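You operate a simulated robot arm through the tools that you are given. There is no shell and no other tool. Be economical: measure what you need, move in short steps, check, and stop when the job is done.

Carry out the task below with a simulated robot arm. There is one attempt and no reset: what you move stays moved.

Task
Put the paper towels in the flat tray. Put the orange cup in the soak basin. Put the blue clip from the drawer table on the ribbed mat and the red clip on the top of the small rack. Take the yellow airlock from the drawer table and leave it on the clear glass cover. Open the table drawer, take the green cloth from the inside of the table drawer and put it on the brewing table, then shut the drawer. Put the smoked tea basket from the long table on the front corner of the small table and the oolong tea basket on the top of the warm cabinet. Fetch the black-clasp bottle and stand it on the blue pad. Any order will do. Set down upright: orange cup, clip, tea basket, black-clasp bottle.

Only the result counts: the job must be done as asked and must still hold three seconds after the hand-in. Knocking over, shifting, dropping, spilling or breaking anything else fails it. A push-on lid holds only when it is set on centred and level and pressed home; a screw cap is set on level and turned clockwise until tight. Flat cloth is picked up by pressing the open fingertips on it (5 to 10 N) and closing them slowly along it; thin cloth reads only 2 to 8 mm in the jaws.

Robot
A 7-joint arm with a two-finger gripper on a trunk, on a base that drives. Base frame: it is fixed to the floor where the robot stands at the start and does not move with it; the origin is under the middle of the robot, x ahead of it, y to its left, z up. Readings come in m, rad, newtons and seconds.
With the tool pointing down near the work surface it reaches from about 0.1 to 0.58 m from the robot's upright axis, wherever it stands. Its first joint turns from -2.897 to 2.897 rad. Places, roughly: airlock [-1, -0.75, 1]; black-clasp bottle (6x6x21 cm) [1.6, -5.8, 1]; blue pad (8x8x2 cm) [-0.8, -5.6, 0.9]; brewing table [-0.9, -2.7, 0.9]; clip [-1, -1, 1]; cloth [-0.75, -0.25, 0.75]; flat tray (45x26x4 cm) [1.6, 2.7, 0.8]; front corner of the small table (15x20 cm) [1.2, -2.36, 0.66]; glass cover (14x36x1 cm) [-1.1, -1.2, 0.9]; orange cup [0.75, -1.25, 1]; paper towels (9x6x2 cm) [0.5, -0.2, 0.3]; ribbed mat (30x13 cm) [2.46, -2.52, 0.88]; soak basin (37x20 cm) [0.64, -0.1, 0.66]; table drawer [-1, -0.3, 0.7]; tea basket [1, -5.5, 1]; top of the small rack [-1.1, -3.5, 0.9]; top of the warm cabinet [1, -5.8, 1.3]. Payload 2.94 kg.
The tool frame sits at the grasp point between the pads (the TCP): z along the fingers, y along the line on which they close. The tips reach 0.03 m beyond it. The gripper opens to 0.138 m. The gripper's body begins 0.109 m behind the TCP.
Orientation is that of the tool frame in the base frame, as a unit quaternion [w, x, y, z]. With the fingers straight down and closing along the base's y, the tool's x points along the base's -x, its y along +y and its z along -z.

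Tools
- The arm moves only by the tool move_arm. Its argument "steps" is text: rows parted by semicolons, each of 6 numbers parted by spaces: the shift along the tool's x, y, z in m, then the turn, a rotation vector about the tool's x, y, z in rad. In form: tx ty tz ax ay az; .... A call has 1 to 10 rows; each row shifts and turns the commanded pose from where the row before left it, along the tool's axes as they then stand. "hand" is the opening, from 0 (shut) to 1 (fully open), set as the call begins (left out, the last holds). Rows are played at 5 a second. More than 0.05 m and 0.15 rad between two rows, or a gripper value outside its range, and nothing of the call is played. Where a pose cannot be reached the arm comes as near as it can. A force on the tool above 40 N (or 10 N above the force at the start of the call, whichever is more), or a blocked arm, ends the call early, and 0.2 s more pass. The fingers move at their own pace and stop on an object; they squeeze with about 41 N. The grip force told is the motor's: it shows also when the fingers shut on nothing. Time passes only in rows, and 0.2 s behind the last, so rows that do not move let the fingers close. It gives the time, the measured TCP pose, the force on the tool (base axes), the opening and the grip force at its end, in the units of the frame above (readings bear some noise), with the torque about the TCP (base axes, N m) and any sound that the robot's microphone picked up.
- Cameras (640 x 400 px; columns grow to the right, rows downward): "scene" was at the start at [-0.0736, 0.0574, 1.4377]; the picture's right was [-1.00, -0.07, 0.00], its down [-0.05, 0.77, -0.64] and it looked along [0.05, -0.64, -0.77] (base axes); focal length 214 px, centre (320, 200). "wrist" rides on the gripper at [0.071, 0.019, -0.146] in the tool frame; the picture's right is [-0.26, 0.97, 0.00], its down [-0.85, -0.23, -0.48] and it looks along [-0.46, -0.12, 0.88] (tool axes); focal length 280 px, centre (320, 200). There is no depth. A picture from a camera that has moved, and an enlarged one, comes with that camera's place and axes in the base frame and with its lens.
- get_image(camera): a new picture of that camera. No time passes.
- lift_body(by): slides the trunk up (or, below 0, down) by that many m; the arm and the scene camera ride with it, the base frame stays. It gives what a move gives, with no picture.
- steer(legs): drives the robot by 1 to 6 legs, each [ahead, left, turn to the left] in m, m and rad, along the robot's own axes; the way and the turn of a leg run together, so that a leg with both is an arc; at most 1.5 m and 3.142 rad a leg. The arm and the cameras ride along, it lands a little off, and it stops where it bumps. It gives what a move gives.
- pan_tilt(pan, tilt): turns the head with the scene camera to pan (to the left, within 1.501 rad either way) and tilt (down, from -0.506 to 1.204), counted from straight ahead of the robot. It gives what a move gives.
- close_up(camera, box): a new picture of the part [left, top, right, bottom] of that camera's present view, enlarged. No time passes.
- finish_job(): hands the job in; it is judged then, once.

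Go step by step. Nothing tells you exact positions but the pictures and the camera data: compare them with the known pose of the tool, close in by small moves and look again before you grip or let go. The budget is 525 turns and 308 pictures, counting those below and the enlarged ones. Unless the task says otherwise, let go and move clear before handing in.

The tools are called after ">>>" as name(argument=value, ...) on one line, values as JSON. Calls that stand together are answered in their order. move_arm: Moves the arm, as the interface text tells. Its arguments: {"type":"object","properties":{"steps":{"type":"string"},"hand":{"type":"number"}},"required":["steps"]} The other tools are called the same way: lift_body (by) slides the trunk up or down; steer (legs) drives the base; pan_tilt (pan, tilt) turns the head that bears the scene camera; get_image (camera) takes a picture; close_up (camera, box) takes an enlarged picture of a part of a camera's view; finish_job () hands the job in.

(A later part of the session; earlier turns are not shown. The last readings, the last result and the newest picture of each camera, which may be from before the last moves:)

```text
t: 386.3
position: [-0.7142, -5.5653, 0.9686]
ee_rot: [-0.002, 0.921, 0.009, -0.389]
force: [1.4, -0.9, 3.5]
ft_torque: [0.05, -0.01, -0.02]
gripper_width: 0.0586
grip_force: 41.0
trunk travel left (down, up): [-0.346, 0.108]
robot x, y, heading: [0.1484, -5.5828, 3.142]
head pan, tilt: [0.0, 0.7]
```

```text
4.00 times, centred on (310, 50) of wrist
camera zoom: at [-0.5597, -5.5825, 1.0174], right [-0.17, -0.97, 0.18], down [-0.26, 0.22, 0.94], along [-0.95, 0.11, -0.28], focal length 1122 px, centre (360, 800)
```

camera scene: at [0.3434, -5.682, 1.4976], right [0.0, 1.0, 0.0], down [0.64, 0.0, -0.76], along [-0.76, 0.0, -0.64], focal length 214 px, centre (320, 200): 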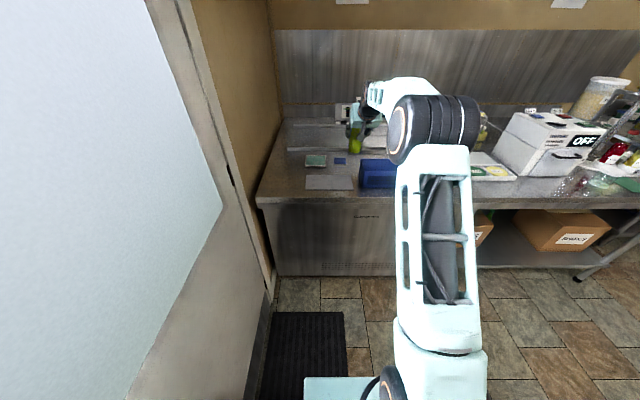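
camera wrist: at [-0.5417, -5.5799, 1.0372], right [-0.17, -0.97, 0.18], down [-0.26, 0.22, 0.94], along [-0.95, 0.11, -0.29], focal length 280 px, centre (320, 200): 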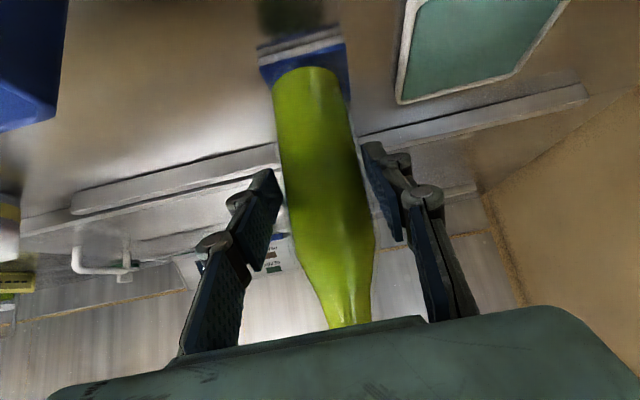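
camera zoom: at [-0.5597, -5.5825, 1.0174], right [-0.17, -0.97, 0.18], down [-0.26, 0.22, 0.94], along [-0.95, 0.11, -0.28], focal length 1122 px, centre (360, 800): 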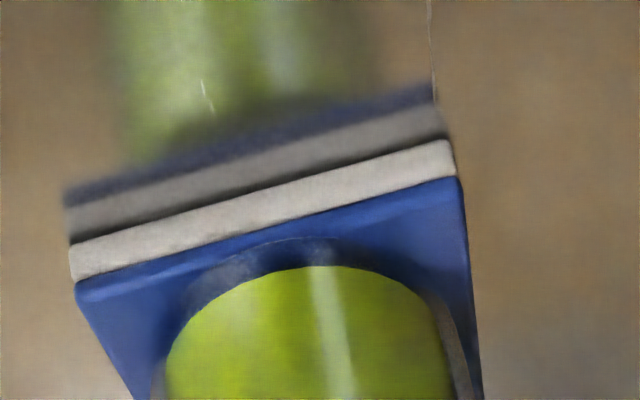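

Now the base sits inside the pad with margin all round, in contact. Releasing and withdrawing.

>>> move_arm(steps="0 0 0 0 0 0;0 0 0 0 0 0;0 0 0 0 0 0", hand=0.62)

>>> move_arm(steps="0 0 -0.02 0 0 0;0 0 -0.04 0 0 0;0 0 -0.04 0 0 0;0 0 -0.04 0 0 0;-0.02 0 -0.03 0 0 0")

>>> get_image(camera="wrist")

>>> close_up(camera="scene", box=[280, 90, 420, 200])

```text
t: 387.1
position: [-0.7149, -5.5656, 0.9651]
ee_rot: [-0.001, 0.922, 0.01, -0.387]
force: [-0.2, 0.2, 0.9]
ft_torque: [-0.01, -0.01, -0.01]
gripper_width: 0.0857
grip_force: 0.1
trunk travel left (down, up): [-0.346, 0.108]
robot x, y, heading: [0.1482, -5.5724, 3.134]
head pan, tilt: [0.0, 0.7]
```

```text
t: 388.3
position: [-0.6037, -5.5643, 1.0993]
ee_rot: [-0.002, 0.922, 0.01, -0.386]
force: [0.7, -0.4, -0.8]
ft_torque: [-0.02, 0.0, 0.02]
gripper_width: 0.0854
grip_force: 0.1
trunk travel left (down, up): [-0.346, 0.108]
robot x, y, heading: [0.1461, -5.5802, 3.139]
head pan, tilt: [0.0, 0.7]
```

```text
138 pictures are left
camera wrist: at [-0.4499, -5.5827, 1.1494], right [-0.17, -0.97, 0.18], down [-0.26, 0.22, 0.94], along [-0.95, 0.11, -0.29], focal length 280 px, centre (320, 200)
```

wrist: 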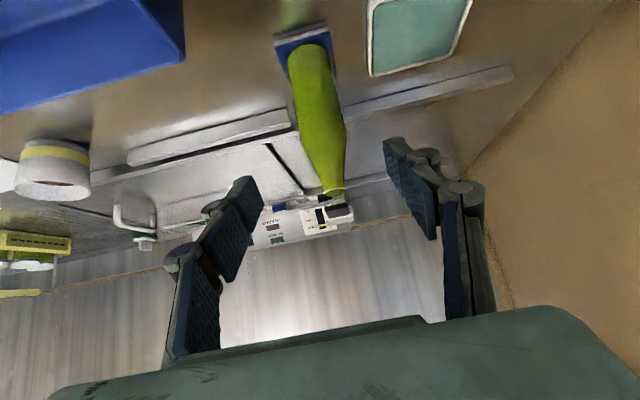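

```text
3.64 times, centred on (350, 145) of scene
camera zoom: at [0.1427, -5.7152, 1.4976], right [0.0, 1.0, 0.0], down [0.64, 0.0, -0.77], along [-0.77, 0.0, -0.64], focal length 780 px, centre (211, 400)
```

zoom: 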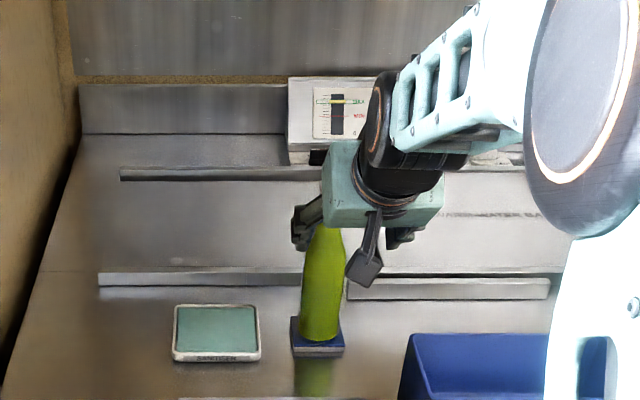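

The bottle stands on the blue pad. Now the SMOKED basket, which sits behind the tan-clasp bottle: the wrist camera would hit that bottle in my usual attitude, so I'll later yaw the tool 180°. First back out of this corner.

>>> steer(legs=[[-0.19, 0, 0], [0, -0.75, 0], [-1.0, 0, 0]])

>>> steer(legs=[[0, -0.2, 0], [0, 0, 1.57]])

>>> move_arm(steps="0 0 0 0 0 0.15;0 0 0 0 0 0.15;0 0 0 0 0 0.15;0 0 0 0 0 0.15;0 0 0 0 0 0.15;0 0 0 0 0 0.15;0 0 0 0 0 0.15;0 0 0 0 0 0.15;0 0 0 0 0 0.15;0 0 0 0 0 0.15")

>>> move_arm(steps="0 0 0 0 0 0.15;0 0 0 0 0 0.15;0 0 0 0 0 0.15;0 0 0 0 0 0.15;0 0 0 0 0 0.15;0 0 0 0 0 0.15;0 0 0 0 0 0.15;0 0 0 0 0 0.15;0 0 0 0 0 0.15;0 0 0 0 0 0.15")

```text
t: 401.3
position: [0.5655, -4.7989, 1.0981]
ee_rot: [0.0, 0.922, 0.014, -0.387]
force: [-0.9, 0.1, 0.1]
ft_torque: [0.02, 0.03, 0.03]
gripper_width: 0.0858
grip_force: 0.1
trunk travel left (down, up): [-0.346, 0.108]
robot x, y, heading: [1.3174, -4.8066, -3.135]
head pan, tilt: [0.0, 0.7]
```

```text
t: 407.5
position: [1.3042, -5.36, 1.0988]
ee_rot: [0.273, 0.644, 0.66, -0.274]
force: [-0.1, 0.1, 0.6]
ft_torque: [0.01, 0.01, 0.01]
gripper_width: 0.0857
grip_force: 0.1
trunk travel left (down, up): [-0.346, 0.108]
robot x, y, heading: [1.3175, -4.6085, -1.571]
head pan, tilt: [0.0, 0.7]
```

```text
t: 409.7
position: [1.3028, -5.3604, 1.1006]
ee_rot: [0.386, 0.921, 0.042, -0.014]
force: [0.2, -0.2, -0.5]
ft_torque: [0.02, 0.01, 0.01]
gripper_width: 0.0857
grip_force: 0.1
trunk travel left (down, up): [-0.346, 0.108]
robot x, y, heading: [1.3174, -4.6091, -1.571]
head pan, tilt: [0.0, 0.7]
```

```text
t: 411.9
position: [1.304, -5.3614, 1.0992]
ee_rot: [0.292, 0.703, -0.597, 0.253]
force: [-0.6, 0.2, -0.1]
ft_torque: [0.04, -0.02, -0.03]
gripper_width: 0.0857
grip_force: 0.1
trunk travel left (down, up): [-0.346, 0.108]
robot x, y, heading: [1.3162, -4.6058, -1.567]
head pan, tilt: [0.0, 0.7]
```

The yaw went through. I'll finish the last bit, reduce the tilt to ~33°, and look.

>>> move_arm(steps="0 0 0 0 0 0.14;0 0 0 0 -0.115 0;0 0 0 0 -0.115 0")

>>> get_image(camera="wrist")

>>> pan_tilt(pan=0.0, tilt=0.5)

>>> get_image(camera="scene")

```text
t: 412.7
position: [1.3041, -5.3612, 1.099]
ee_rot: [0.199, 0.687, -0.671, 0.193]
force: [0.0, 0.1, 0.2]
ft_torque: [-0.01, 0.01, -0.02]
gripper_width: 0.0857
grip_force: 0.1
trunk travel left (down, up): [-0.346, 0.108]
robot x, y, heading: [1.3159, -4.6141, -1.566]
head pan, tilt: [0.0, 0.7]
```

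```text
136 pictures are left
camera wrist: at [1.2867, -5.3441, 1.259], right [-0.97, 0.2, -0.13], down [0.21, 0.98, -0.05], along [0.11, -0.08, -0.99], focal length 280 px, centre (320, 200)
```

wrist: 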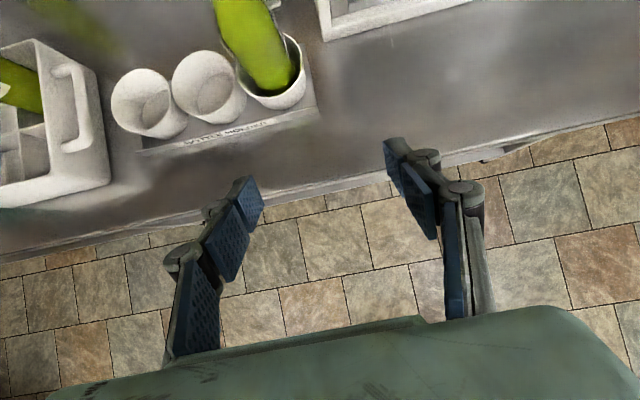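

```text
t: 413.4
position: [1.3039, -5.3615, 1.1]
ee_rot: [0.199, 0.687, -0.671, 0.194]
force: [-0.5, -0.9, -0.1]
ft_torque: [-0.01, -0.01, 0.01]
gripper_width: 0.0856
grip_force: 0.2
trunk travel left (down, up): [-0.346, 0.108]
robot x, y, heading: [1.318, -4.607, -1.573]
head pan, tilt: [0.0, 0.499]
```

```text
135 pictures are left
camera scene: at [1.4524, -4.6209, 1.5153], right [-1.0, 0.0, 0.0], down [0.0, 0.48, -0.88], along [0.0, -0.88, -0.48], focal length 214 px, centre (320, 200)
```

scene: 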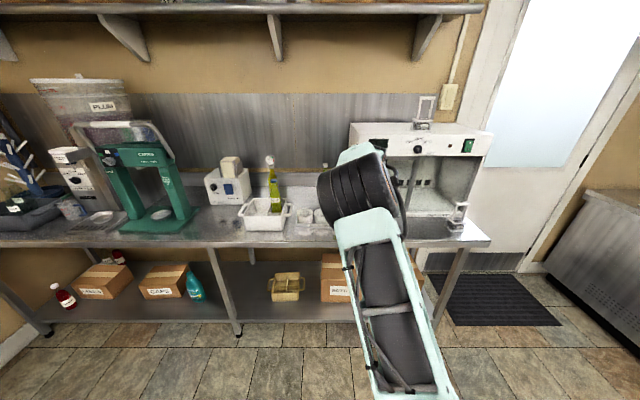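

The camera now looks almost straight down. I'll raise the hand above the bottles, then drive in so the camera comes over the SMOKED basket.

>>> move_arm(steps="0.0232 0 -0.0357 0 0 0;0.0232 0 -0.0357 0 0 0;0.0232 0 -0.0357 0 0 0;0.0232 0 -0.0357 0 0 0")

>>> steer(legs=[[0.25, 0.06, 0]])

>>> get_image(camera="wrist")

```text
t: 414.4
position: [1.3039, -5.3618, 1.27]
ee_rot: [0.199, 0.687, -0.671, 0.194]
force: [0.3, 1.0, -0.6]
ft_torque: [0.06, -0.01, -0.04]
gripper_width: 0.0858
grip_force: 0.0
trunk travel left (down, up): [-0.346, 0.108]
robot x, y, heading: [1.3197, -4.609, -1.572]
head pan, tilt: [0.0, 0.499]
```

```text
t: 416.3
position: [1.3626, -5.6075, 1.269]
ee_rot: [0.2, 0.687, -0.672, 0.194]
force: [0.1, -0.1, 0.6]
ft_torque: [0.03, -0.03, 0.01]
gripper_width: 0.0856
grip_force: 0.2
trunk travel left (down, up): [-0.346, 0.108]
robot x, y, heading: [1.3743, -4.8563, -1.575]
head pan, tilt: [0.0, 0.499]
```

```text
134 pictures are left
camera wrist: at [1.3471, -5.5907, 1.4287], right [-0.97, 0.2, -0.13], down [0.21, 0.98, -0.05], along [0.11, -0.08, -0.99], focal length 280 px, centre (320, 200)
```

wrist: 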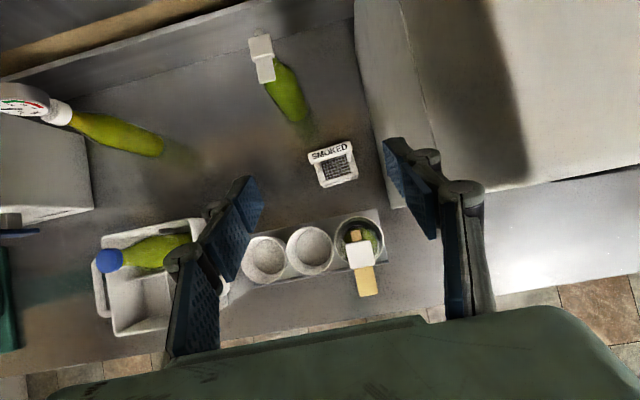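

The SMOKED handle bar is at about (1.3635, -5.692, 1.01), with the tan-clasp bottle's cap at (1.352, -5.539). I'll drive 0.1 m further, make the tool a bit steeper, and descend.

>>> steer(legs=[[0.1, 0, 0]])

>>> move_arm(steps="0 0 0 0 -0.1 0;0.018 0 0.0353 0 0 0;0.018 0 0.0353 0 0 0")

>>> get_image(camera="wrist")

```text
t: 417.4
position: [1.3641, -5.707, 1.2691]
ee_rot: [0.199, 0.687, -0.672, 0.193]
force: [1.2, 0.7, -0.5]
ft_torque: [0.02, -0.02, 0.01]
gripper_width: 0.0855
grip_force: 0.0
trunk travel left (down, up): [-0.346, 0.108]
robot x, y, heading: [1.3749, -4.9508, -1.571]
head pan, tilt: [0.0, 0.499]
```

```text
t: 418.2
position: [1.3683, -5.7346, 1.2362]
ee_rot: [0.182, 0.691, -0.677, 0.176]
force: [-2.4, -0.5, -0.1]
ft_torque: [0.02, -0.07, 0.03]
gripper_width: 0.0854
grip_force: 0.1
out of reach, approached as far as the arm can: row 1, 2, 3
trunk travel left (down, up): [-0.346, 0.108]
robot x, y, heading: [1.3743, -4.9509, -1.571]
head pan, tilt: [0.0, 0.499]
```

```text
133 pictures are left
camera wrist: at [1.3519, -5.7269, 1.3975], right [-0.97, 0.21, -0.12], down [0.21, 0.98, 0.0], along [0.11, -0.03, -0.99], focal length 280 px, centre (320, 200)
```

wrist: 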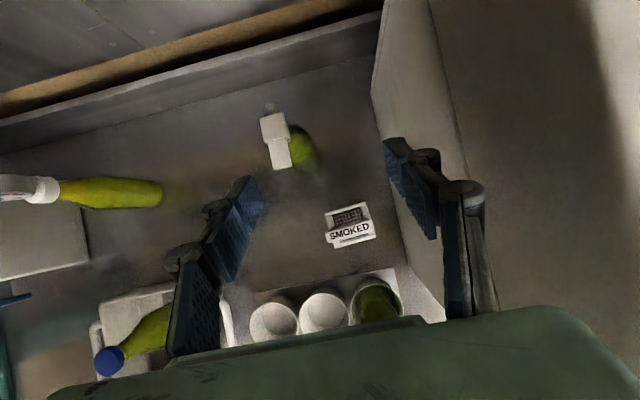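

I had the sign of one axis wrong and moved forward; correcting: back and down toward the handle, stopping above it.

>>> move_arm(steps="-0.041 0.002 -0.023 0 0 0;-0.0215 0.001 0.0384 0 0 0;-0.0215 0.001 0.0384 0 0 0;-0.0215 0 0.0384 0 0 0")

>>> get_image(camera="wrist")

>>> get_image(camera="scene")

```text
t: 419.2
position: [1.3643, -5.6887, 1.1048]
ee_rot: [0.182, 0.692, -0.676, 0.177]
force: [-0.2, 0.5, 0.0]
ft_torque: [0.02, -0.01, -0.02]
gripper_width: 0.0854
grip_force: 0.0
trunk travel left (down, up): [-0.346, 0.108]
robot x, y, heading: [1.3719, -4.95, -1.569]
head pan, tilt: [0.0, 0.499]
```

```text
132 pictures are left
camera wrist: at [1.3482, -5.6797, 1.2661], right [-0.97, 0.21, -0.12], down [0.21, 0.98, -0.01], along [0.11, -0.03, -0.99], focal length 280 px, centre (320, 200)
```

wrist: 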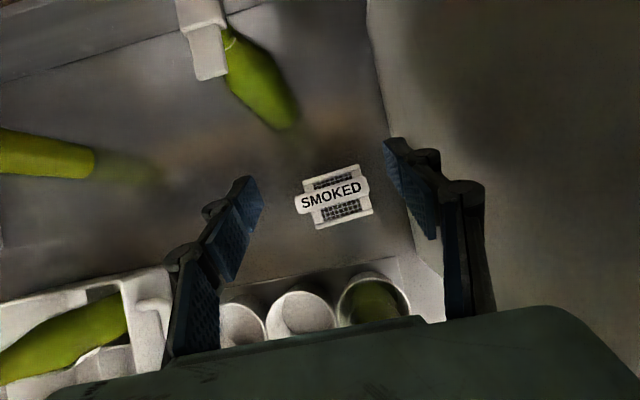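

```text
131 pictures are left
camera scene: at [1.5126, -4.9643, 1.5153], right [-1.0, 0.0, 0.0], down [0.0, 0.48, -0.88], along [0.0, -0.88, -0.48], focal length 214 px, centre (320, 200)
```

scene: 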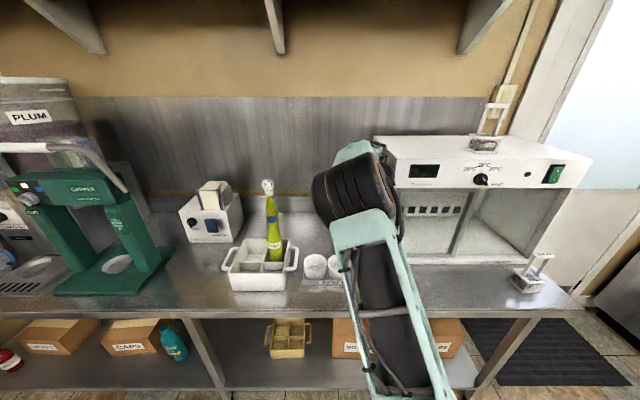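

The handle is right below, well centred. Descending to straddle the bar.

>>> move_arm(steps="-0.015 0 0.028 0 0 0;-0.015 0 0.028 0 0 0;-0.0125 0 0.024 0 0 0", hand=0.68)

>>> get_image(camera="wrist")

```text
t: 420.0
position: [1.3621, -5.6955, 1.0151]
ee_rot: [0.182, 0.691, -0.677, 0.176]
force: [0.1, 0.0, -0.1]
ft_torque: [-0.01, 0.02, 0.0]
gripper_width: 0.0936
grip_force: 0.0
trunk travel left (down, up): [-0.346, 0.108]
robot x, y, heading: [1.3791, -4.9519, -1.576]
head pan, tilt: [0.0, 0.499]
```

```text
130 pictures are left
camera wrist: at [1.346, -5.685, 1.1752], right [-0.97, 0.21, -0.12], down [0.21, 0.98, -0.01], along [0.11, -0.03, -0.99], focal length 280 px, centre (320, 200)
```

wrist: 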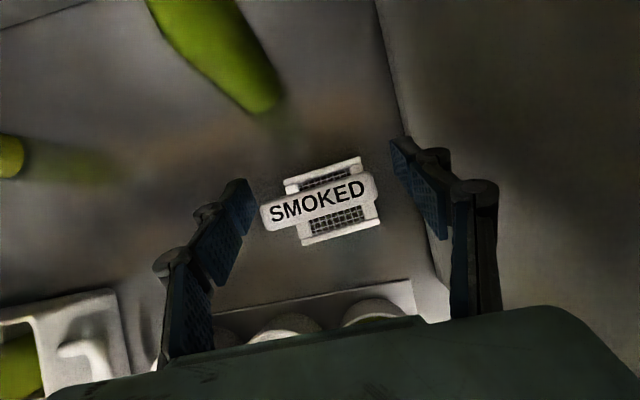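

Bar centred at the TCP. A further 8 mm down and close.

>>> move_arm(steps="-0.003 0 0.008 0 0 0;0 0 0 0 0 0")

>>> move_arm(steps="0 0 0 0 0 0;0 0 0 0 0 0;0 0 0 0 0 0;0 0 0 0 0 0", hand=0.3)

>>> get_image(camera="wrist")

```text
t: 420.6
position: [1.3623, -5.6947, 1.0069]
ee_rot: [0.182, 0.692, -0.676, 0.177]
force: [-0.2, -0.4, 0.0]
ft_torque: [-0.04, 0.0, 0.02]
gripper_width: 0.0937
grip_force: 0.1
trunk travel left (down, up): [-0.346, 0.108]
robot x, y, heading: [1.3775, -4.9498, -1.571]
head pan, tilt: [0.0, 0.499]
```

```text
t: 421.6
position: [1.3623, -5.6954, 1.0078]
ee_rot: [0.183, 0.691, -0.677, 0.177]
force: [1.4, -0.6, 0.0]
ft_torque: [0.0, -0.01, 0.0]
gripper_width: 0.0639
grip_force: 41.2
trunk travel left (down, up): [-0.346, 0.108]
robot x, y, heading: [1.3736, -4.9484, -1.568]
head pan, tilt: [0.0, 0.499]
```

```text
129 pictures are left
camera wrist: at [1.3456, -5.6859, 1.1673], right [-0.97, 0.21, -0.12], down [0.21, 0.98, -0.01], along [0.11, -0.03, -0.99], focal length 280 px, centre (320, 200)
```

wrist: 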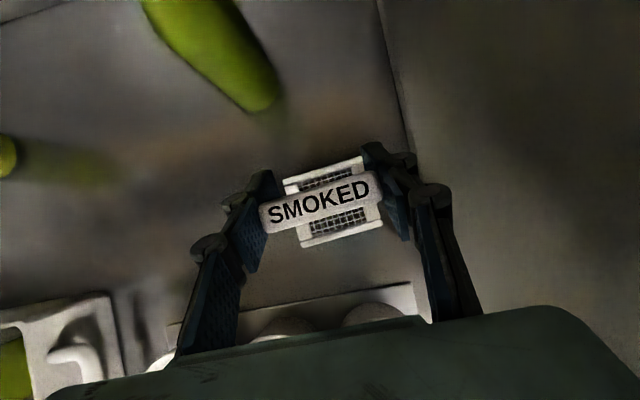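

Gripped. Lifting straight up above bottle height, then backing away.

>>> move_arm(steps="0.005 0 -0.0087 0 0 0;0.0176 0 -0.0314 0 0 0;0.0176 0 -0.0314 0 0 0;0.0176 0 -0.0314 0 0 0;0.0176 0 -0.0314 0 0 0;0.0176 0 -0.0314 0 0 0;0.0176 0 -0.0314 0 0 0;0.0176 0 -0.0314 0 0 0;0.0176 0 -0.0314 0 0 0")

>>> get_image(camera="wrist")

```text
t: 423.6
position: [1.3652, -5.6932, 1.3049]
ee_rot: [0.181, 0.691, -0.678, 0.175]
force: [0.1, -0.4, -1.8]
ft_torque: [0.01, -0.01, -0.04]
gripper_width: 0.0641
grip_force: 41.0
trunk travel left (down, up): [-0.346, 0.108]
robot x, y, heading: [1.3794, -4.9508, -1.572]
head pan, tilt: [0.0, 0.499]
```

```text
128 pictures are left
camera wrist: at [1.3475, -5.6847, 1.4646], right [-0.97, 0.21, -0.12], down [0.21, 0.98, 0.0], along [0.11, -0.03, -0.99], focal length 280 px, centre (320, 200)
```

wrist: 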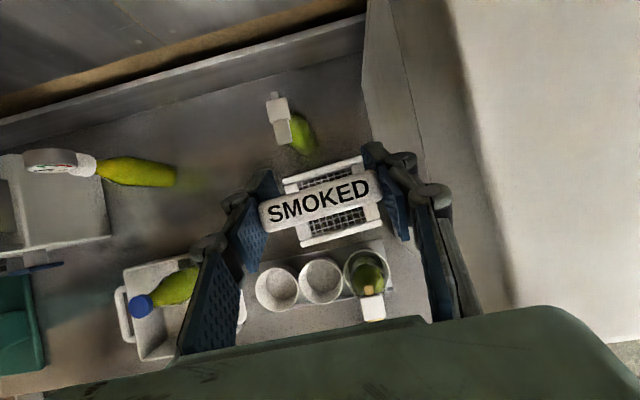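

Clear of everything. Backing to y≈-4.1 and turning round to face the small gas table (+y).

>>> steer(legs=[[-0.95, 0, 0], [0, 0, 3.141], [0.5, 0.15, 0]])

>>> pan_tilt(pan=0.0, tilt=0.7)

>>> get_image(camera="scene")

>>> get_image(camera="wrist")

```text
t: 438.6
position: [1.1733, -2.779, 1.3068]
ee_rot: [-0.181, 0.659, 0.708, 0.179]
force: [0.0, 0.1, -0.8]
ft_torque: [0.0, 0.01, -0.02]
gripper_width: 0.0637
grip_force: 40.9
trunk travel left (down, up): [-0.346, 0.108]
robot x, y, heading: [1.2011, -3.5198, 1.62]
head pan, tilt: [0.0, 0.499]
```

```text
t: 439.3
position: [1.1734, -2.7798, 1.3059]
ee_rot: [-0.18, 0.659, 0.708, 0.177]
force: [0.4, 0.0, -1.1]
ft_torque: [0.04, 0.02, 0.0]
gripper_width: 0.0637
grip_force: 41.0
trunk travel left (down, up): [-0.346, 0.108]
robot x, y, heading: [1.2014, -3.5166, 1.617]
head pan, tilt: [0.0, 0.7]
```

```text
127 pictures are left
camera scene: at [1.0656, -3.5221, 1.4977], right [1.0, 0.05, 0.0], down [0.03, -0.64, -0.77], along [-0.04, 0.76, -0.64], focal length 214 px, centre (320, 200)
```

scene: 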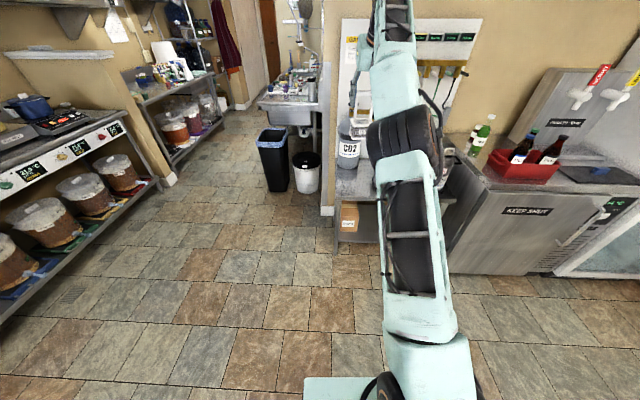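

```text
126 pictures are left
camera wrist: at [1.1918, -2.7888, 1.4665], right [0.98, -0.16, -0.12], down [-0.16, -0.99, -0.01], along [-0.11, 0.02, -0.99], focal length 280 px, centre (320, 200)
```

wrist: 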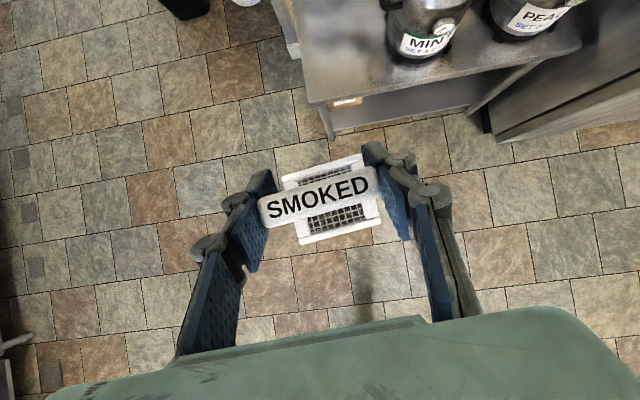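

The small table's front-left corner is at about (1.112, -2.485) and its free area is around (1.19, -2.38), left of the MINT keg. I'll straighten, lower the trunk and drive in.

>>> steer(legs=[[0, 0, -0.047]])

>>> lift_body(by=-0.3)

>>> steer(legs=[[0.3, 0.02, 0]])

>>> get_image(camera="wrist")

>>> get_image(camera="scene")

```text
t: 440.1
position: [1.2085, -2.779, 1.3061]
ee_rot: [-0.176, 0.675, 0.693, 0.182]
force: [0.4, 0.6, -1.4]
ft_torque: [0.01, 0.0, -0.04]
gripper_width: 0.0635
grip_force: 40.7
trunk travel left (down, up): [-0.346, 0.108]
robot x, y, heading: [1.2, -3.5143, 1.571]
head pan, tilt: [0.0, 0.7]
```

```text
t: 443.1
position: [1.2084, -2.7801, 1.0071]
ee_rot: [-0.177, 0.675, 0.693, 0.182]
force: [0.2, -0.1, -0.8]
ft_torque: [0.03, -0.01, -0.01]
gripper_width: 0.0636
grip_force: 40.8
trunk travel left (down, up): [-0.046, 0.408]
robot x, y, heading: [1.198, -3.5155, 1.572]
head pan, tilt: [0.0, 0.7]
```

```text
t: 445.2
position: [1.1843, -2.4768, 1.0062]
ee_rot: [-0.177, 0.674, 0.694, 0.182]
force: [0.0, 0.4, -1.1]
ft_torque: [-0.04, -0.01, 0.0]
gripper_width: 0.0637
grip_force: 40.6
trunk travel left (down, up): [-0.046, 0.408]
robot x, y, heading: [1.1811, -3.2146, 1.576]
head pan, tilt: [0.0, 0.7]
```

```text
125 pictures are left
camera wrist: at [1.2021, -2.4867, 1.1667], right [0.97, -0.2, -0.12], down [-0.2, -0.98, -0.01], along [-0.11, 0.03, -0.99], focal length 280 px, centre (320, 200)
```

wrist: 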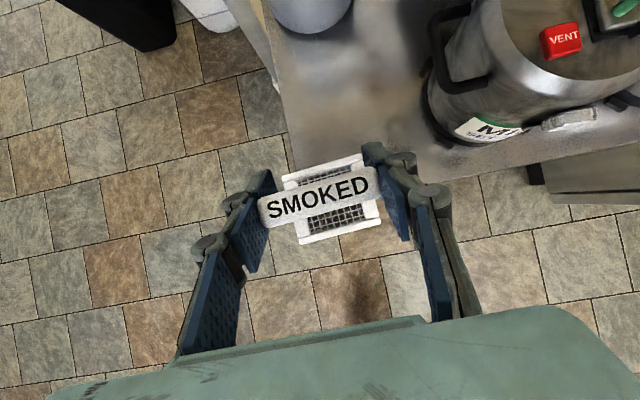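

```text
124 pictures are left
camera scene: at [1.0446, -3.2138, 1.1976], right [1.0, 0.01, 0.0], down [0.0, -0.64, -0.76], along [0.0, 0.76, -0.64], focal length 214 px, centre (320, 200)
```

scene: 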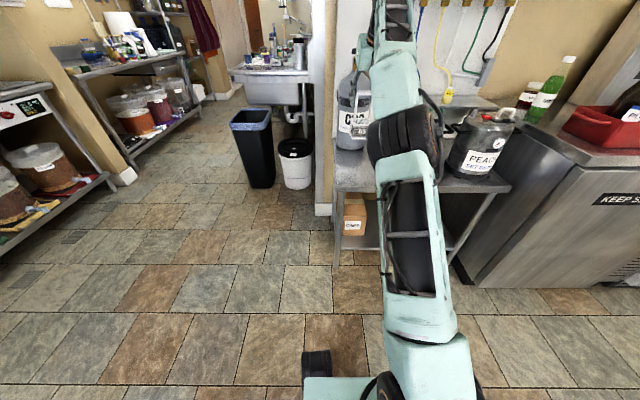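

Table edges: left x≈1.115, front y≈-2.476, so target (1.19, -2.376). Driving 0.1 m ahead and lowering with the arm.

>>> steer(legs=[[0.1, -0.008, 0]])

>>> move_arm(steps="-0.0176 0 0.0314 0 0 0;-0.0176 0 0.0314 0 0 0;-0.0176 0 0.0314 0 0 0;-0.0176 0 0.0314 0 0 0;-0.0122 0 0.0218 0 0 0")

>>> get_image(camera="wrist")

```text
t: 446.3
position: [1.1932, -2.379, 1.0059]
ee_rot: [-0.177, 0.674, 0.694, 0.182]
force: [0.0, 0.8, -1.7]
ft_torque: [0.0, 0.01, 0.01]
gripper_width: 0.0638
grip_force: 40.7
trunk travel left (down, up): [-0.046, 0.408]
robot x, y, heading: [1.1835, -3.12, 1.569]
head pan, tilt: [0.0, 0.7]
```

```text
t: 447.5
position: [1.1932, -2.3773, 0.8345]
ee_rot: [-0.177, 0.674, 0.694, 0.182]
force: [-0.6, -0.6, -2.1]
ft_torque: [0.02, 0.04, -0.01]
gripper_width: 0.0637
grip_force: 40.6
trunk travel left (down, up): [-0.046, 0.408]
robot x, y, heading: [1.1877, -3.1217, 1.573]
head pan, tilt: [0.0, 0.7]
```

```text
123 pictures are left
camera wrist: at [1.2116, -2.387, 0.9954], right [0.97, -0.2, -0.12], down [-0.2, -0.98, -0.01], along [-0.11, 0.03, -0.99], focal length 280 px, centre (320, 200)
```

wrist: 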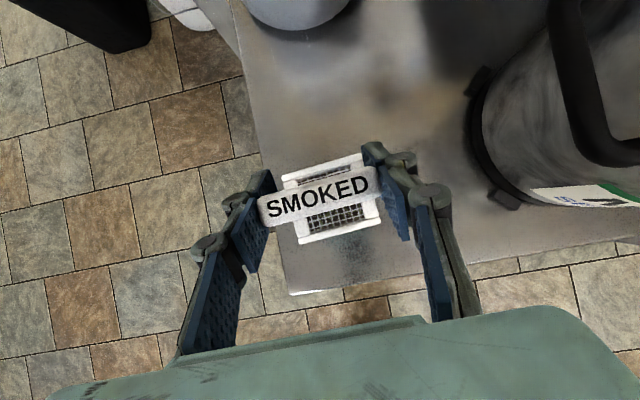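

Over the corner with margin. Lowering to contact.

>>> move_arm(steps="-0.0073 0 0.0131 0 0 0;-0.0073 0 0.0131 0 0 0;-0.0024 0 0.0044 0 0 0")

>>> move_arm(steps="-0.0015 0 0.0026 0 0 0;-0.0015 0 0.0026 0 0 0")

>>> move_arm(steps="-0.0015 0 0.0026 0 0 0")

```text
t: 448.3
position: [1.1942, -2.3788, 0.8011]
ee_rot: [-0.177, 0.674, 0.694, 0.182]
force: [-0.5, 0.2, -1.6]
ft_torque: [0.0, 0.01, -0.02]
gripper_width: 0.0635
grip_force: 41.1
trunk travel left (down, up): [-0.046, 0.408]
robot x, y, heading: [1.1831, -3.1168, 1.575]
head pan, tilt: [0.0, 0.7]
```

```text
t: 448.9
position: [1.1953, -2.3774, 0.7955]
ee_rot: [-0.177, 0.674, 0.694, 0.182]
force: [0.9, 0.1, -0.9]
ft_torque: [0.02, -0.01, -0.01]
gripper_width: 0.0639
grip_force: 41.2
trunk travel left (down, up): [-0.046, 0.408]
robot x, y, heading: [1.1912, -3.1206, 1.576]
head pan, tilt: [0.0, 0.7]
```

```text
t: 449.3
position: [1.1955, -2.3778, 0.7939]
ee_rot: [-0.177, 0.674, 0.694, 0.182]
force: [0.8, -0.1, -2.6]
ft_torque: [0.03, -0.02, -0.03]
gripper_width: 0.0636
grip_force: 41.4
trunk travel left (down, up): [-0.046, 0.408]
robot x, y, heading: [1.1847, -3.1204, 1.572]
head pan, tilt: [0.0, 0.7]
```

>>> move_arm(steps="-0.0015 0 0.0026 0 0 0;-0.0015 0 0.0026 0 0 0")

>>> move_arm(steps="-0.0012 0 0.0022 0 0 0")

>>> move_arm(steps="-0.0012 0 0.0022 0 0 0")

>>> get_image(camera="wrist")

```text
t: 449.9
position: [1.1955, -2.3784, 0.7864]
ee_rot: [-0.177, 0.674, 0.694, 0.182]
force: [-0.2, -0.6, -0.8]
ft_torque: [0.04, 0.01, 0.01]
gripper_width: 0.0636
grip_force: 40.8
trunk travel left (down, up): [-0.046, 0.408]
robot x, y, heading: [1.1912, -3.1202, 1.577]
head pan, tilt: [0.0, 0.7]
```

```text
t: 450.3
position: [1.1949, -2.3787, 0.7867]
ee_rot: [-0.178, 0.674, 0.693, 0.183]
force: [-0.4, -2.5, 5.9]
ft_torque: [-0.47, -0.21, -0.13]
gripper_width: 0.064
grip_force: 40.6
trunk travel left (down, up): [-0.046, 0.408]
robot x, y, heading: [1.1877, -3.121, 1.578]
head pan, tilt: [0.0, 0.7]
```

```text
t: 450.7
position: [1.1943, -2.3775, 0.7875]
ee_rot: [-0.18, 0.674, 0.693, 0.185]
force: [-1.5, -2.8, 15.6]
ft_torque: [-0.92, -0.5, -0.15]
gripper_width: 0.0638
grip_force: 41.9
trunk travel left (down, up): [-0.046, 0.408]
robot x, y, heading: [1.1878, -3.1197, 1.575]
head pan, tilt: [0.0, 0.7]
```

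```text
122 pictures are left
camera wrist: at [1.2127, -2.3888, 0.9467], right [0.97, -0.2, -0.12], down [-0.21, -0.98, -0.01], along [-0.11, 0.04, -0.99], focal length 280 px, centre (320, 200)
```

wrist: 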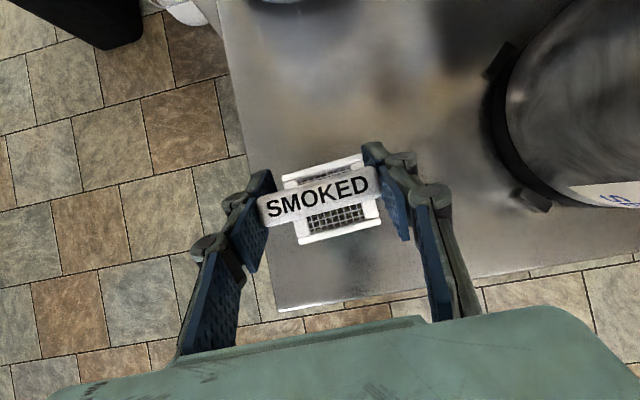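

Contact made. Easing 1 mm, releasing and rising straight along the tool.

>>> move_arm(steps="0.0008 0 -0.0015 0 0 0;0 0 0 0 0 0;0 0 0 0 0 0", hand=0.68)

>>> move_arm(steps="0.01 0 -0.0175 0 0 0;0.0176 0 -0.0314 0 0 0;0.0176 0 -0.0314 0 0 0;0.0176 0 -0.0314 0 0 0;0.0176 0 -0.0314 0 0 0;0.0176 0 -0.0314 0 0 0;0.0176 0 -0.0314 0 0 0")

>>> get_image(camera="wrist")

```text
t: 451.5
position: [1.1954, -2.3785, 0.7841]
ee_rot: [-0.177, 0.674, 0.694, 0.181]
force: [0.0, 0.2, 0.0]
ft_torque: [-0.01, -0.04, 0.01]
gripper_width: 0.0939
grip_force: 0.0
trunk travel left (down, up): [-0.046, 0.408]
robot x, y, heading: [1.1845, -3.1193, 1.579]
head pan, tilt: [0.0, 0.7]
```

```text
t: 453.1
position: [1.1948, -2.3815, 1.0128]
ee_rot: [-0.18, 0.676, 0.691, 0.182]
force: [-0.1, -0.7, 1.0]
ft_torque: [0.04, 0.06, -0.02]
gripper_width: 0.094
grip_force: 0.0
out of reach, approached as far as the arm can: row 7
trunk travel left (down, up): [-0.046, 0.408]
robot x, y, heading: [1.1861, -3.1197, 1.572]
head pan, tilt: [0.0, 0.7]
```

```text
121 pictures are left
camera wrist: at [1.2123, -2.3932, 1.1745], right [0.97, -0.21, -0.12], down [-0.21, -0.98, -0.01], along [-0.12, 0.03, -0.99], focal length 280 px, centre (320, 200)
```

wrist: 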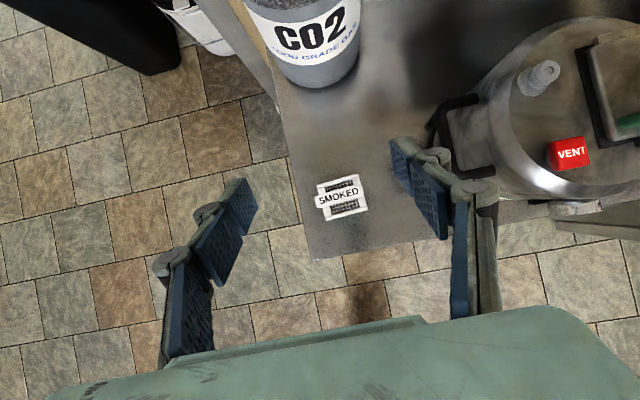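

The SMOKED basket stands on the front corner. Next: red clip. I'll back off, raise the trunk, strafe to the aisle and drive up facing +y.

>>> steer(legs=[[-0.5, 0, 0], [0, 1.2, 0]])

>>> lift_body(by=0.3)

>>> pan_tilt(pan=1.3, tilt=0.6)

>>> get_image(camera="scene")

```text
t: 466.4
position: [0.0122, -2.8887, 1.0139]
ee_rot: [-0.179, 0.68, 0.687, 0.184]
force: [-0.4, 0.2, 0.1]
ft_torque: [0.01, 0.01, 0.04]
gripper_width: 0.0935
grip_force: 0.0
trunk travel left (down, up): [-0.046, 0.408]
robot x, y, heading: [-0.0008, -3.6258, 1.568]
head pan, tilt: [0.0, 0.7]
```

```text
t: 469.4
position: [0.0134, -2.8873, 1.3139]
ee_rot: [-0.179, 0.68, 0.687, 0.183]
force: [-0.5, -0.9, -0.4]
ft_torque: [-0.01, 0.0, -0.03]
gripper_width: 0.094
grip_force: 0.0
trunk travel left (down, up): [-0.346, 0.108]
robot x, y, heading: [0.0008, -3.6258, 1.562]
head pan, tilt: [0.0, 0.7]
```

```text
t: 470.9
position: [0.0134, -2.8881, 1.3145]
ee_rot: [-0.179, 0.68, 0.687, 0.184]
force: [0.8, -0.2, -0.2]
ft_torque: [0.02, -0.02, -0.02]
gripper_width: 0.0938
grip_force: 0.0
trunk travel left (down, up): [-0.346, 0.108]
robot x, y, heading: [-0.005, -3.6232, 1.563]
head pan, tilt: [1.3, 0.6]
```

```text
120 pictures are left
camera scene: at [-0.2226, -3.6807, 1.5062], right [0.27, 0.96, 0.0], down [0.54, -0.16, -0.83], along [-0.79, 0.23, -0.56], focal length 214 px, centre (320, 200)
```

scene: 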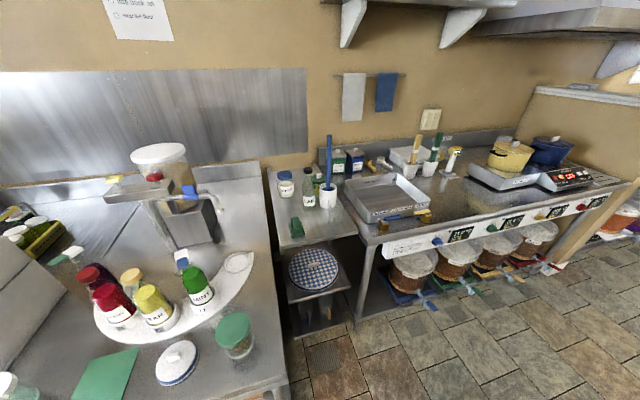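

The small rack stands between the tables: its top spans x -0.78..-1.3, y -3.65..-3.39, with free room near (-0.9, -3.46). Now on to fetch the red clip.

>>> steer(legs=[[1.42, -0.02, 0], [1.4, 0, 0], [0, 0, 1.57]])

>>> pan_tilt(pan=0.0, tilt=0.8)

>>> get_image(camera="scene")

>>> get_image(camera="wrist")

```text
t: 488.4
position: [-0.7133, -0.8, 1.3134]
ee_rot: [-0.257, -0.013, 0.966, 0.001]
force: [0.0, 0.8, -0.5]
ft_torque: [0.0, 0.01, 0.0]
gripper_width: 0.0938
grip_force: 0.0
trunk travel left (down, up): [-0.346, 0.108]
robot x, y, heading: [0.0229, -0.8035, -3.132]
head pan, tilt: [1.3, 0.6]
```

```text
t: 489.9
position: [-0.713, -0.7997, 1.3141]
ee_rot: [-0.255, -0.014, 0.967, 0.0]
force: [-0.3, 0.2, 0.1]
ft_torque: [0.01, -0.01, -0.01]
gripper_width: 0.0939
grip_force: 0.1
trunk travel left (down, up): [-0.346, 0.108]
robot x, y, heading: [0.0285, -0.8059, -3.135]
head pan, tilt: [0.0, 0.799]
```

```text
119 pictures are left
camera scene: at [0.0262, -0.9401, 1.4894], right [-0.01, 1.0, 0.0], down [0.72, 0.01, -0.7], along [-0.7, -0.01, -0.72], focal length 214 px, centre (320, 200)
```

scene: 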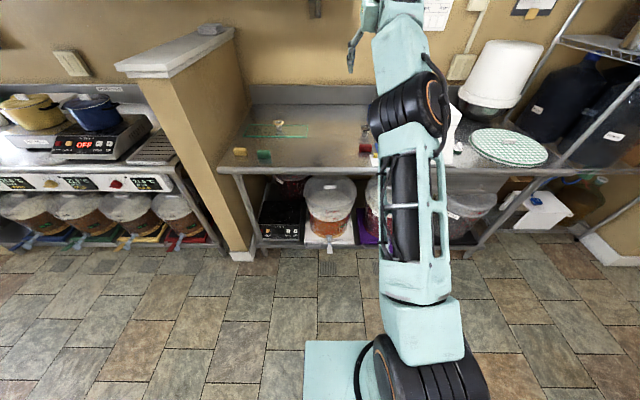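

```text
118 pictures are left
camera wrist: at [-0.7017, -0.7827, 1.4744], right [0.2, 0.97, -0.12], down [0.98, -0.21, -0.01], along [-0.03, -0.12, -0.99], focal length 280 px, centre (320, 200)
```

wrist: 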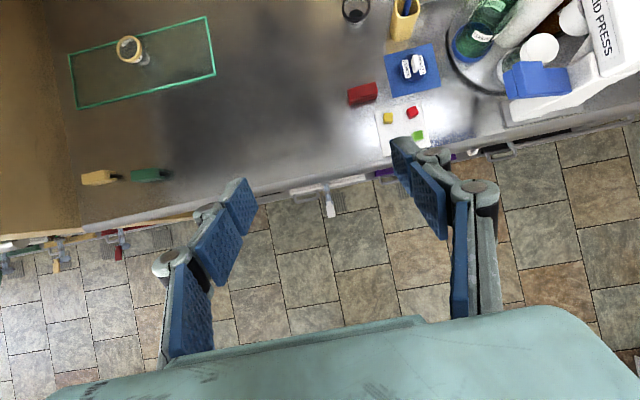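

The red clip is at about (-0.914, -0.722). I'll drive in 0.25 m, align and descend (tool still tilted 29°, camera above).

>>> steer(legs=[[0.25, 0, 0]])

>>> move_arm(steps="-0.03 0.026 -0.01 0 0 0;-0.0176 0.026 0.0314 0 0 0;-0.0176 0.026 0.0314 0 0 0;-0.0176 0 0.0314 0 0 0;-0.0176 0 0.0314 0 0 0;-0.0176 0 0.0314 0 0 0;-0.0176 0 0.0314 0 0 0")

>>> get_image(camera="wrist")

```text
t: 491.7
position: [-0.9584, -0.8031, 1.3139]
ee_rot: [-0.256, -0.014, 0.967, 0.001]
force: [-0.6, -0.6, 1.0]
ft_torque: [0.0, -0.02, -0.01]
gripper_width: 0.094
grip_force: 0.1
trunk travel left (down, up): [-0.346, 0.108]
robot x, y, heading: [-0.2203, -0.8094, -3.132]
head pan, tilt: [0.0, 0.799]
```

```text
t: 493.3
position: [-0.9327, -0.7221, 1.0915]
ee_rot: [-0.257, -0.014, 0.966, 0.0]
force: [0.5, 0.3, 0.7]
ft_torque: [-0.02, 0.02, -0.01]
gripper_width: 0.0939
grip_force: 0.1
trunk travel left (down, up): [-0.346, 0.108]
robot x, y, heading: [-0.2213, -0.8087, -3.137]
head pan, tilt: [0.0, 0.799]
```

```text
117 pictures are left
camera wrist: at [-0.9215, -0.7048, 1.252], right [0.2, 0.97, -0.12], down [0.98, -0.2, -0.01], along [-0.03, -0.12, -0.99], focal length 280 px, centre (320, 200)
```

wrist: 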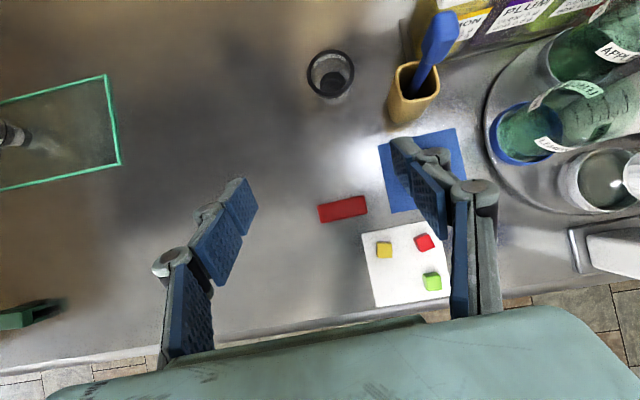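

Clip centre (-0.9155, -0.721), aligned with y. Narrowing the fingers to clear the blue mat and descending.

>>> move_arm(steps="-0.0268 0 0.0344 0 0 0;-0.0268 0 0.0344 0 0 0;-0.0268 0 0.0344 0 0 0", hand=0.58)

>>> get_image(camera="wrist")

```text
t: 494.1
position: [-0.914, -0.7222, 0.9648]
ee_rot: [-0.257, -0.013, 0.966, 0.001]
force: [-0.2, 0.5, 0.2]
ft_torque: [-0.02, 0.01, 0.01]
gripper_width: 0.0802
grip_force: 0.0
trunk travel left (down, up): [-0.346, 0.108]
robot x, y, heading: [-0.2175, -0.8085, -3.13]
head pan, tilt: [0.0, 0.799]
```

```text
116 pictures are left
camera wrist: at [-0.9032, -0.7038, 1.1242], right [0.2, 0.97, -0.12], down [0.98, -0.21, -0.01], along [-0.03, -0.12, -0.99], focal length 280 px, centre (320, 200)
```

wrist: 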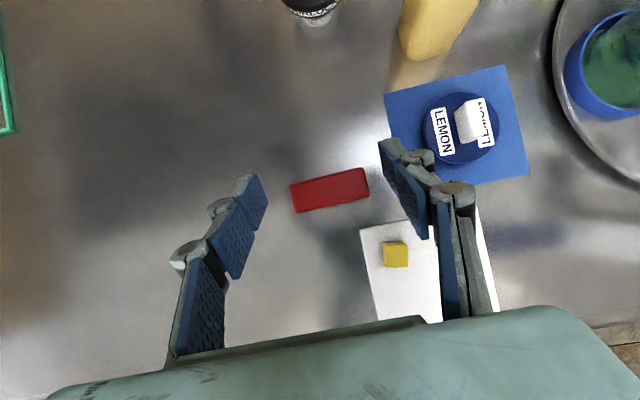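

Aligned. Final descent and close.

>>> move_arm(steps="-0.0138 0 0.018 0 0 0;-0.0138 0 0.018 0 0 0")

>>> get_image(camera="wrist")

```text
t: 494.7
position: [-0.9061, -0.7205, 0.9203]
ee_rot: [-0.256, -0.014, 0.967, 0.001]
force: [0.3, 0.1, 0.8]
ft_torque: [0.0, 0.0, 0.0]
gripper_width: 0.0798
grip_force: 0.0
trunk travel left (down, up): [-0.346, 0.108]
robot x, y, heading: [-0.2197, -0.8098, -3.134]
head pan, tilt: [0.0, 0.799]
```

```text
115 pictures are left
camera wrist: at [-0.896, -0.7031, 1.0794], right [0.2, 0.97, -0.12], down [0.98, -0.2, -0.01], along [-0.03, -0.12, -0.99], focal length 280 px, centre (320, 200)
```

wrist: 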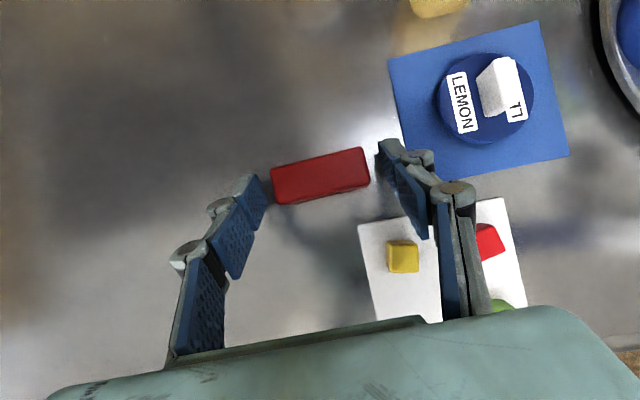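

>>> move_arm(steps="0 0 0.002 0 0 0;0 0 0 0 0 0;0 0 0 0 0 0;0 0 0 0 0 0", hand=0.2)

>>> move_arm(steps="0.005 0 -0.0087 0 0 0;0.0176 0 -0.0314 0 0 0;0.0176 0 -0.0314 0 0 0;0.0176 0 -0.0314 0 0 0;0.0176 0 -0.0314 0 0 0;0.0176 0 -0.0314 0 0 0")

>>> get_image(camera="wrist")

```text
t: 495.7
position: [-0.9076, -0.7218, 0.9178]
ee_rot: [-0.257, -0.014, 0.966, 0.0]
force: [0.6, -0.7, 5.3]
ft_torque: [-0.02, 0.04, -0.03]
gripper_width: 0.0586
grip_force: 40.7
trunk travel left (down, up): [-0.346, 0.108]
robot x, y, heading: [-0.225, -0.8096, -3.127]
head pan, tilt: [0.0, 0.799]
```

```text
t: 497.1
position: [-0.904, -0.7235, 1.1085]
ee_rot: [-0.256, -0.014, 0.967, 0.001]
force: [0.1, -0.2, 0.4]
ft_torque: [0.0, 0.03, 0.0]
gripper_width: 0.0587
grip_force: 40.7
trunk travel left (down, up): [-0.346, 0.108]
robot x, y, heading: [-0.2225, -0.8046, -3.136]
head pan, tilt: [0.0, 0.799]
```

```text
114 pictures are left
camera wrist: at [-0.8936, -0.7055, 1.2681], right [0.2, 0.97, -0.12], down [0.98, -0.21, -0.01], along [-0.03, -0.12, -0.99], focal length 280 px, centre (320, 200)
```

wrist: 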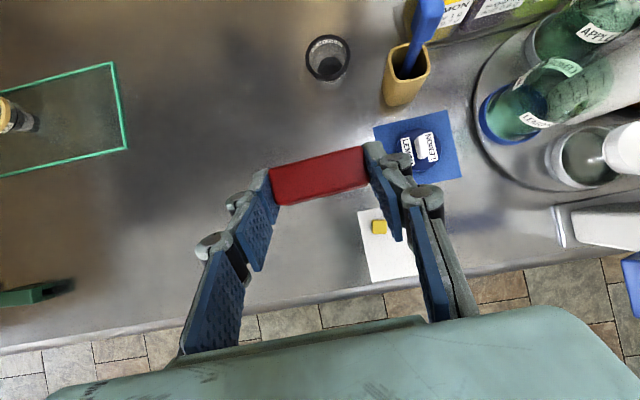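

Clip held. Raising, backing into the aisle, and driving down to the small rack.

>>> move_arm(steps="0.0176 0 -0.0314 0 0 0;0.0176 0 -0.0314 0 0 0;0.0176 0 -0.0314 0 0 0")

>>> steer(legs=[[-0.28, 0, 0], [0, 0, 1.565], [1.45, 0, 0], [0.65, 0, 0], [0, 0, -1.57]])

>>> get_image(camera="wrist")

>>> pan_tilt(pan=0.3, tilt=0.7)

>>> get_image(camera="scene")

```text
t: 497.9
position: [-0.9051, -0.7206, 1.2152]
ee_rot: [-0.257, -0.013, 0.966, 0.001]
force: [0.0, 0.0, 0.2]
ft_torque: [-0.03, -0.03, -0.03]
gripper_width: 0.0587
grip_force: 40.4
trunk travel left (down, up): [-0.346, 0.108]
robot x, y, heading: [-0.2216, -0.8021, -3.133]
head pan, tilt: [0.0, 0.799]
```

```text
t: 517.5
position: [-0.6661, -2.8111, 1.2135]
ee_rot: [-0.256, 0.0, 0.967, 0.005]
force: [-0.5, 0.3, 0.2]
ft_torque: [-0.03, -0.01, 0.0]
gripper_width: 0.0588
grip_force: 41.3
trunk travel left (down, up): [-0.346, 0.108]
robot x, y, heading: [0.0135, -2.9162, 3.126]
head pan, tilt: [0.0, 0.799]
```

```text
113 pictures are left
camera wrist: at [-0.6549, -2.7931, 1.3739], right [0.23, 0.97, -0.12], down [0.97, -0.23, -0.01], along [-0.04, -0.12, -0.99], focal length 280 px, centre (320, 200)
```

wrist: 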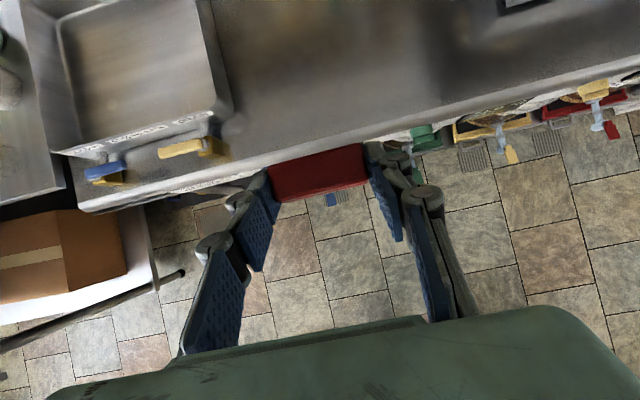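

```text
t: 518.3
position: [-0.6669, -2.8109, 1.2138]
ee_rot: [-0.256, -0.002, 0.967, 0.004]
force: [0.6, 0.5, -1.0]
ft_torque: [-0.01, 0.05, -0.01]
gripper_width: 0.0587
grip_force: 40.7
trunk travel left (down, up): [-0.346, 0.108]
robot x, y, heading: [0.0162, -2.9157, 3.124]
head pan, tilt: [0.3, 0.7]
```

```text
112 pictures are left
camera scene: at [0.0122, -3.0757, 1.4976], right [-0.28, 0.96, 0.0], down [0.62, 0.18, -0.76], along [-0.73, -0.21, -0.64], focal length 214 px, centre (320, 200)
```

scene: 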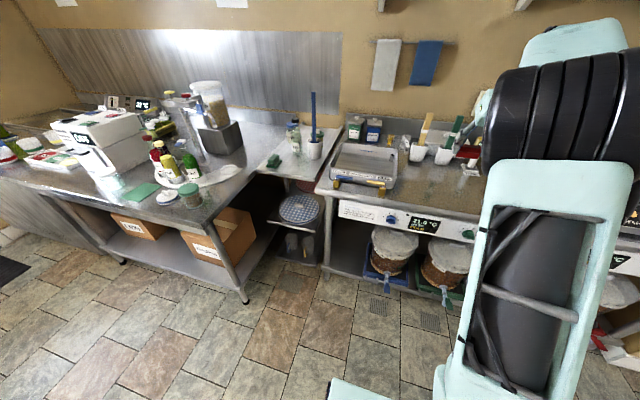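

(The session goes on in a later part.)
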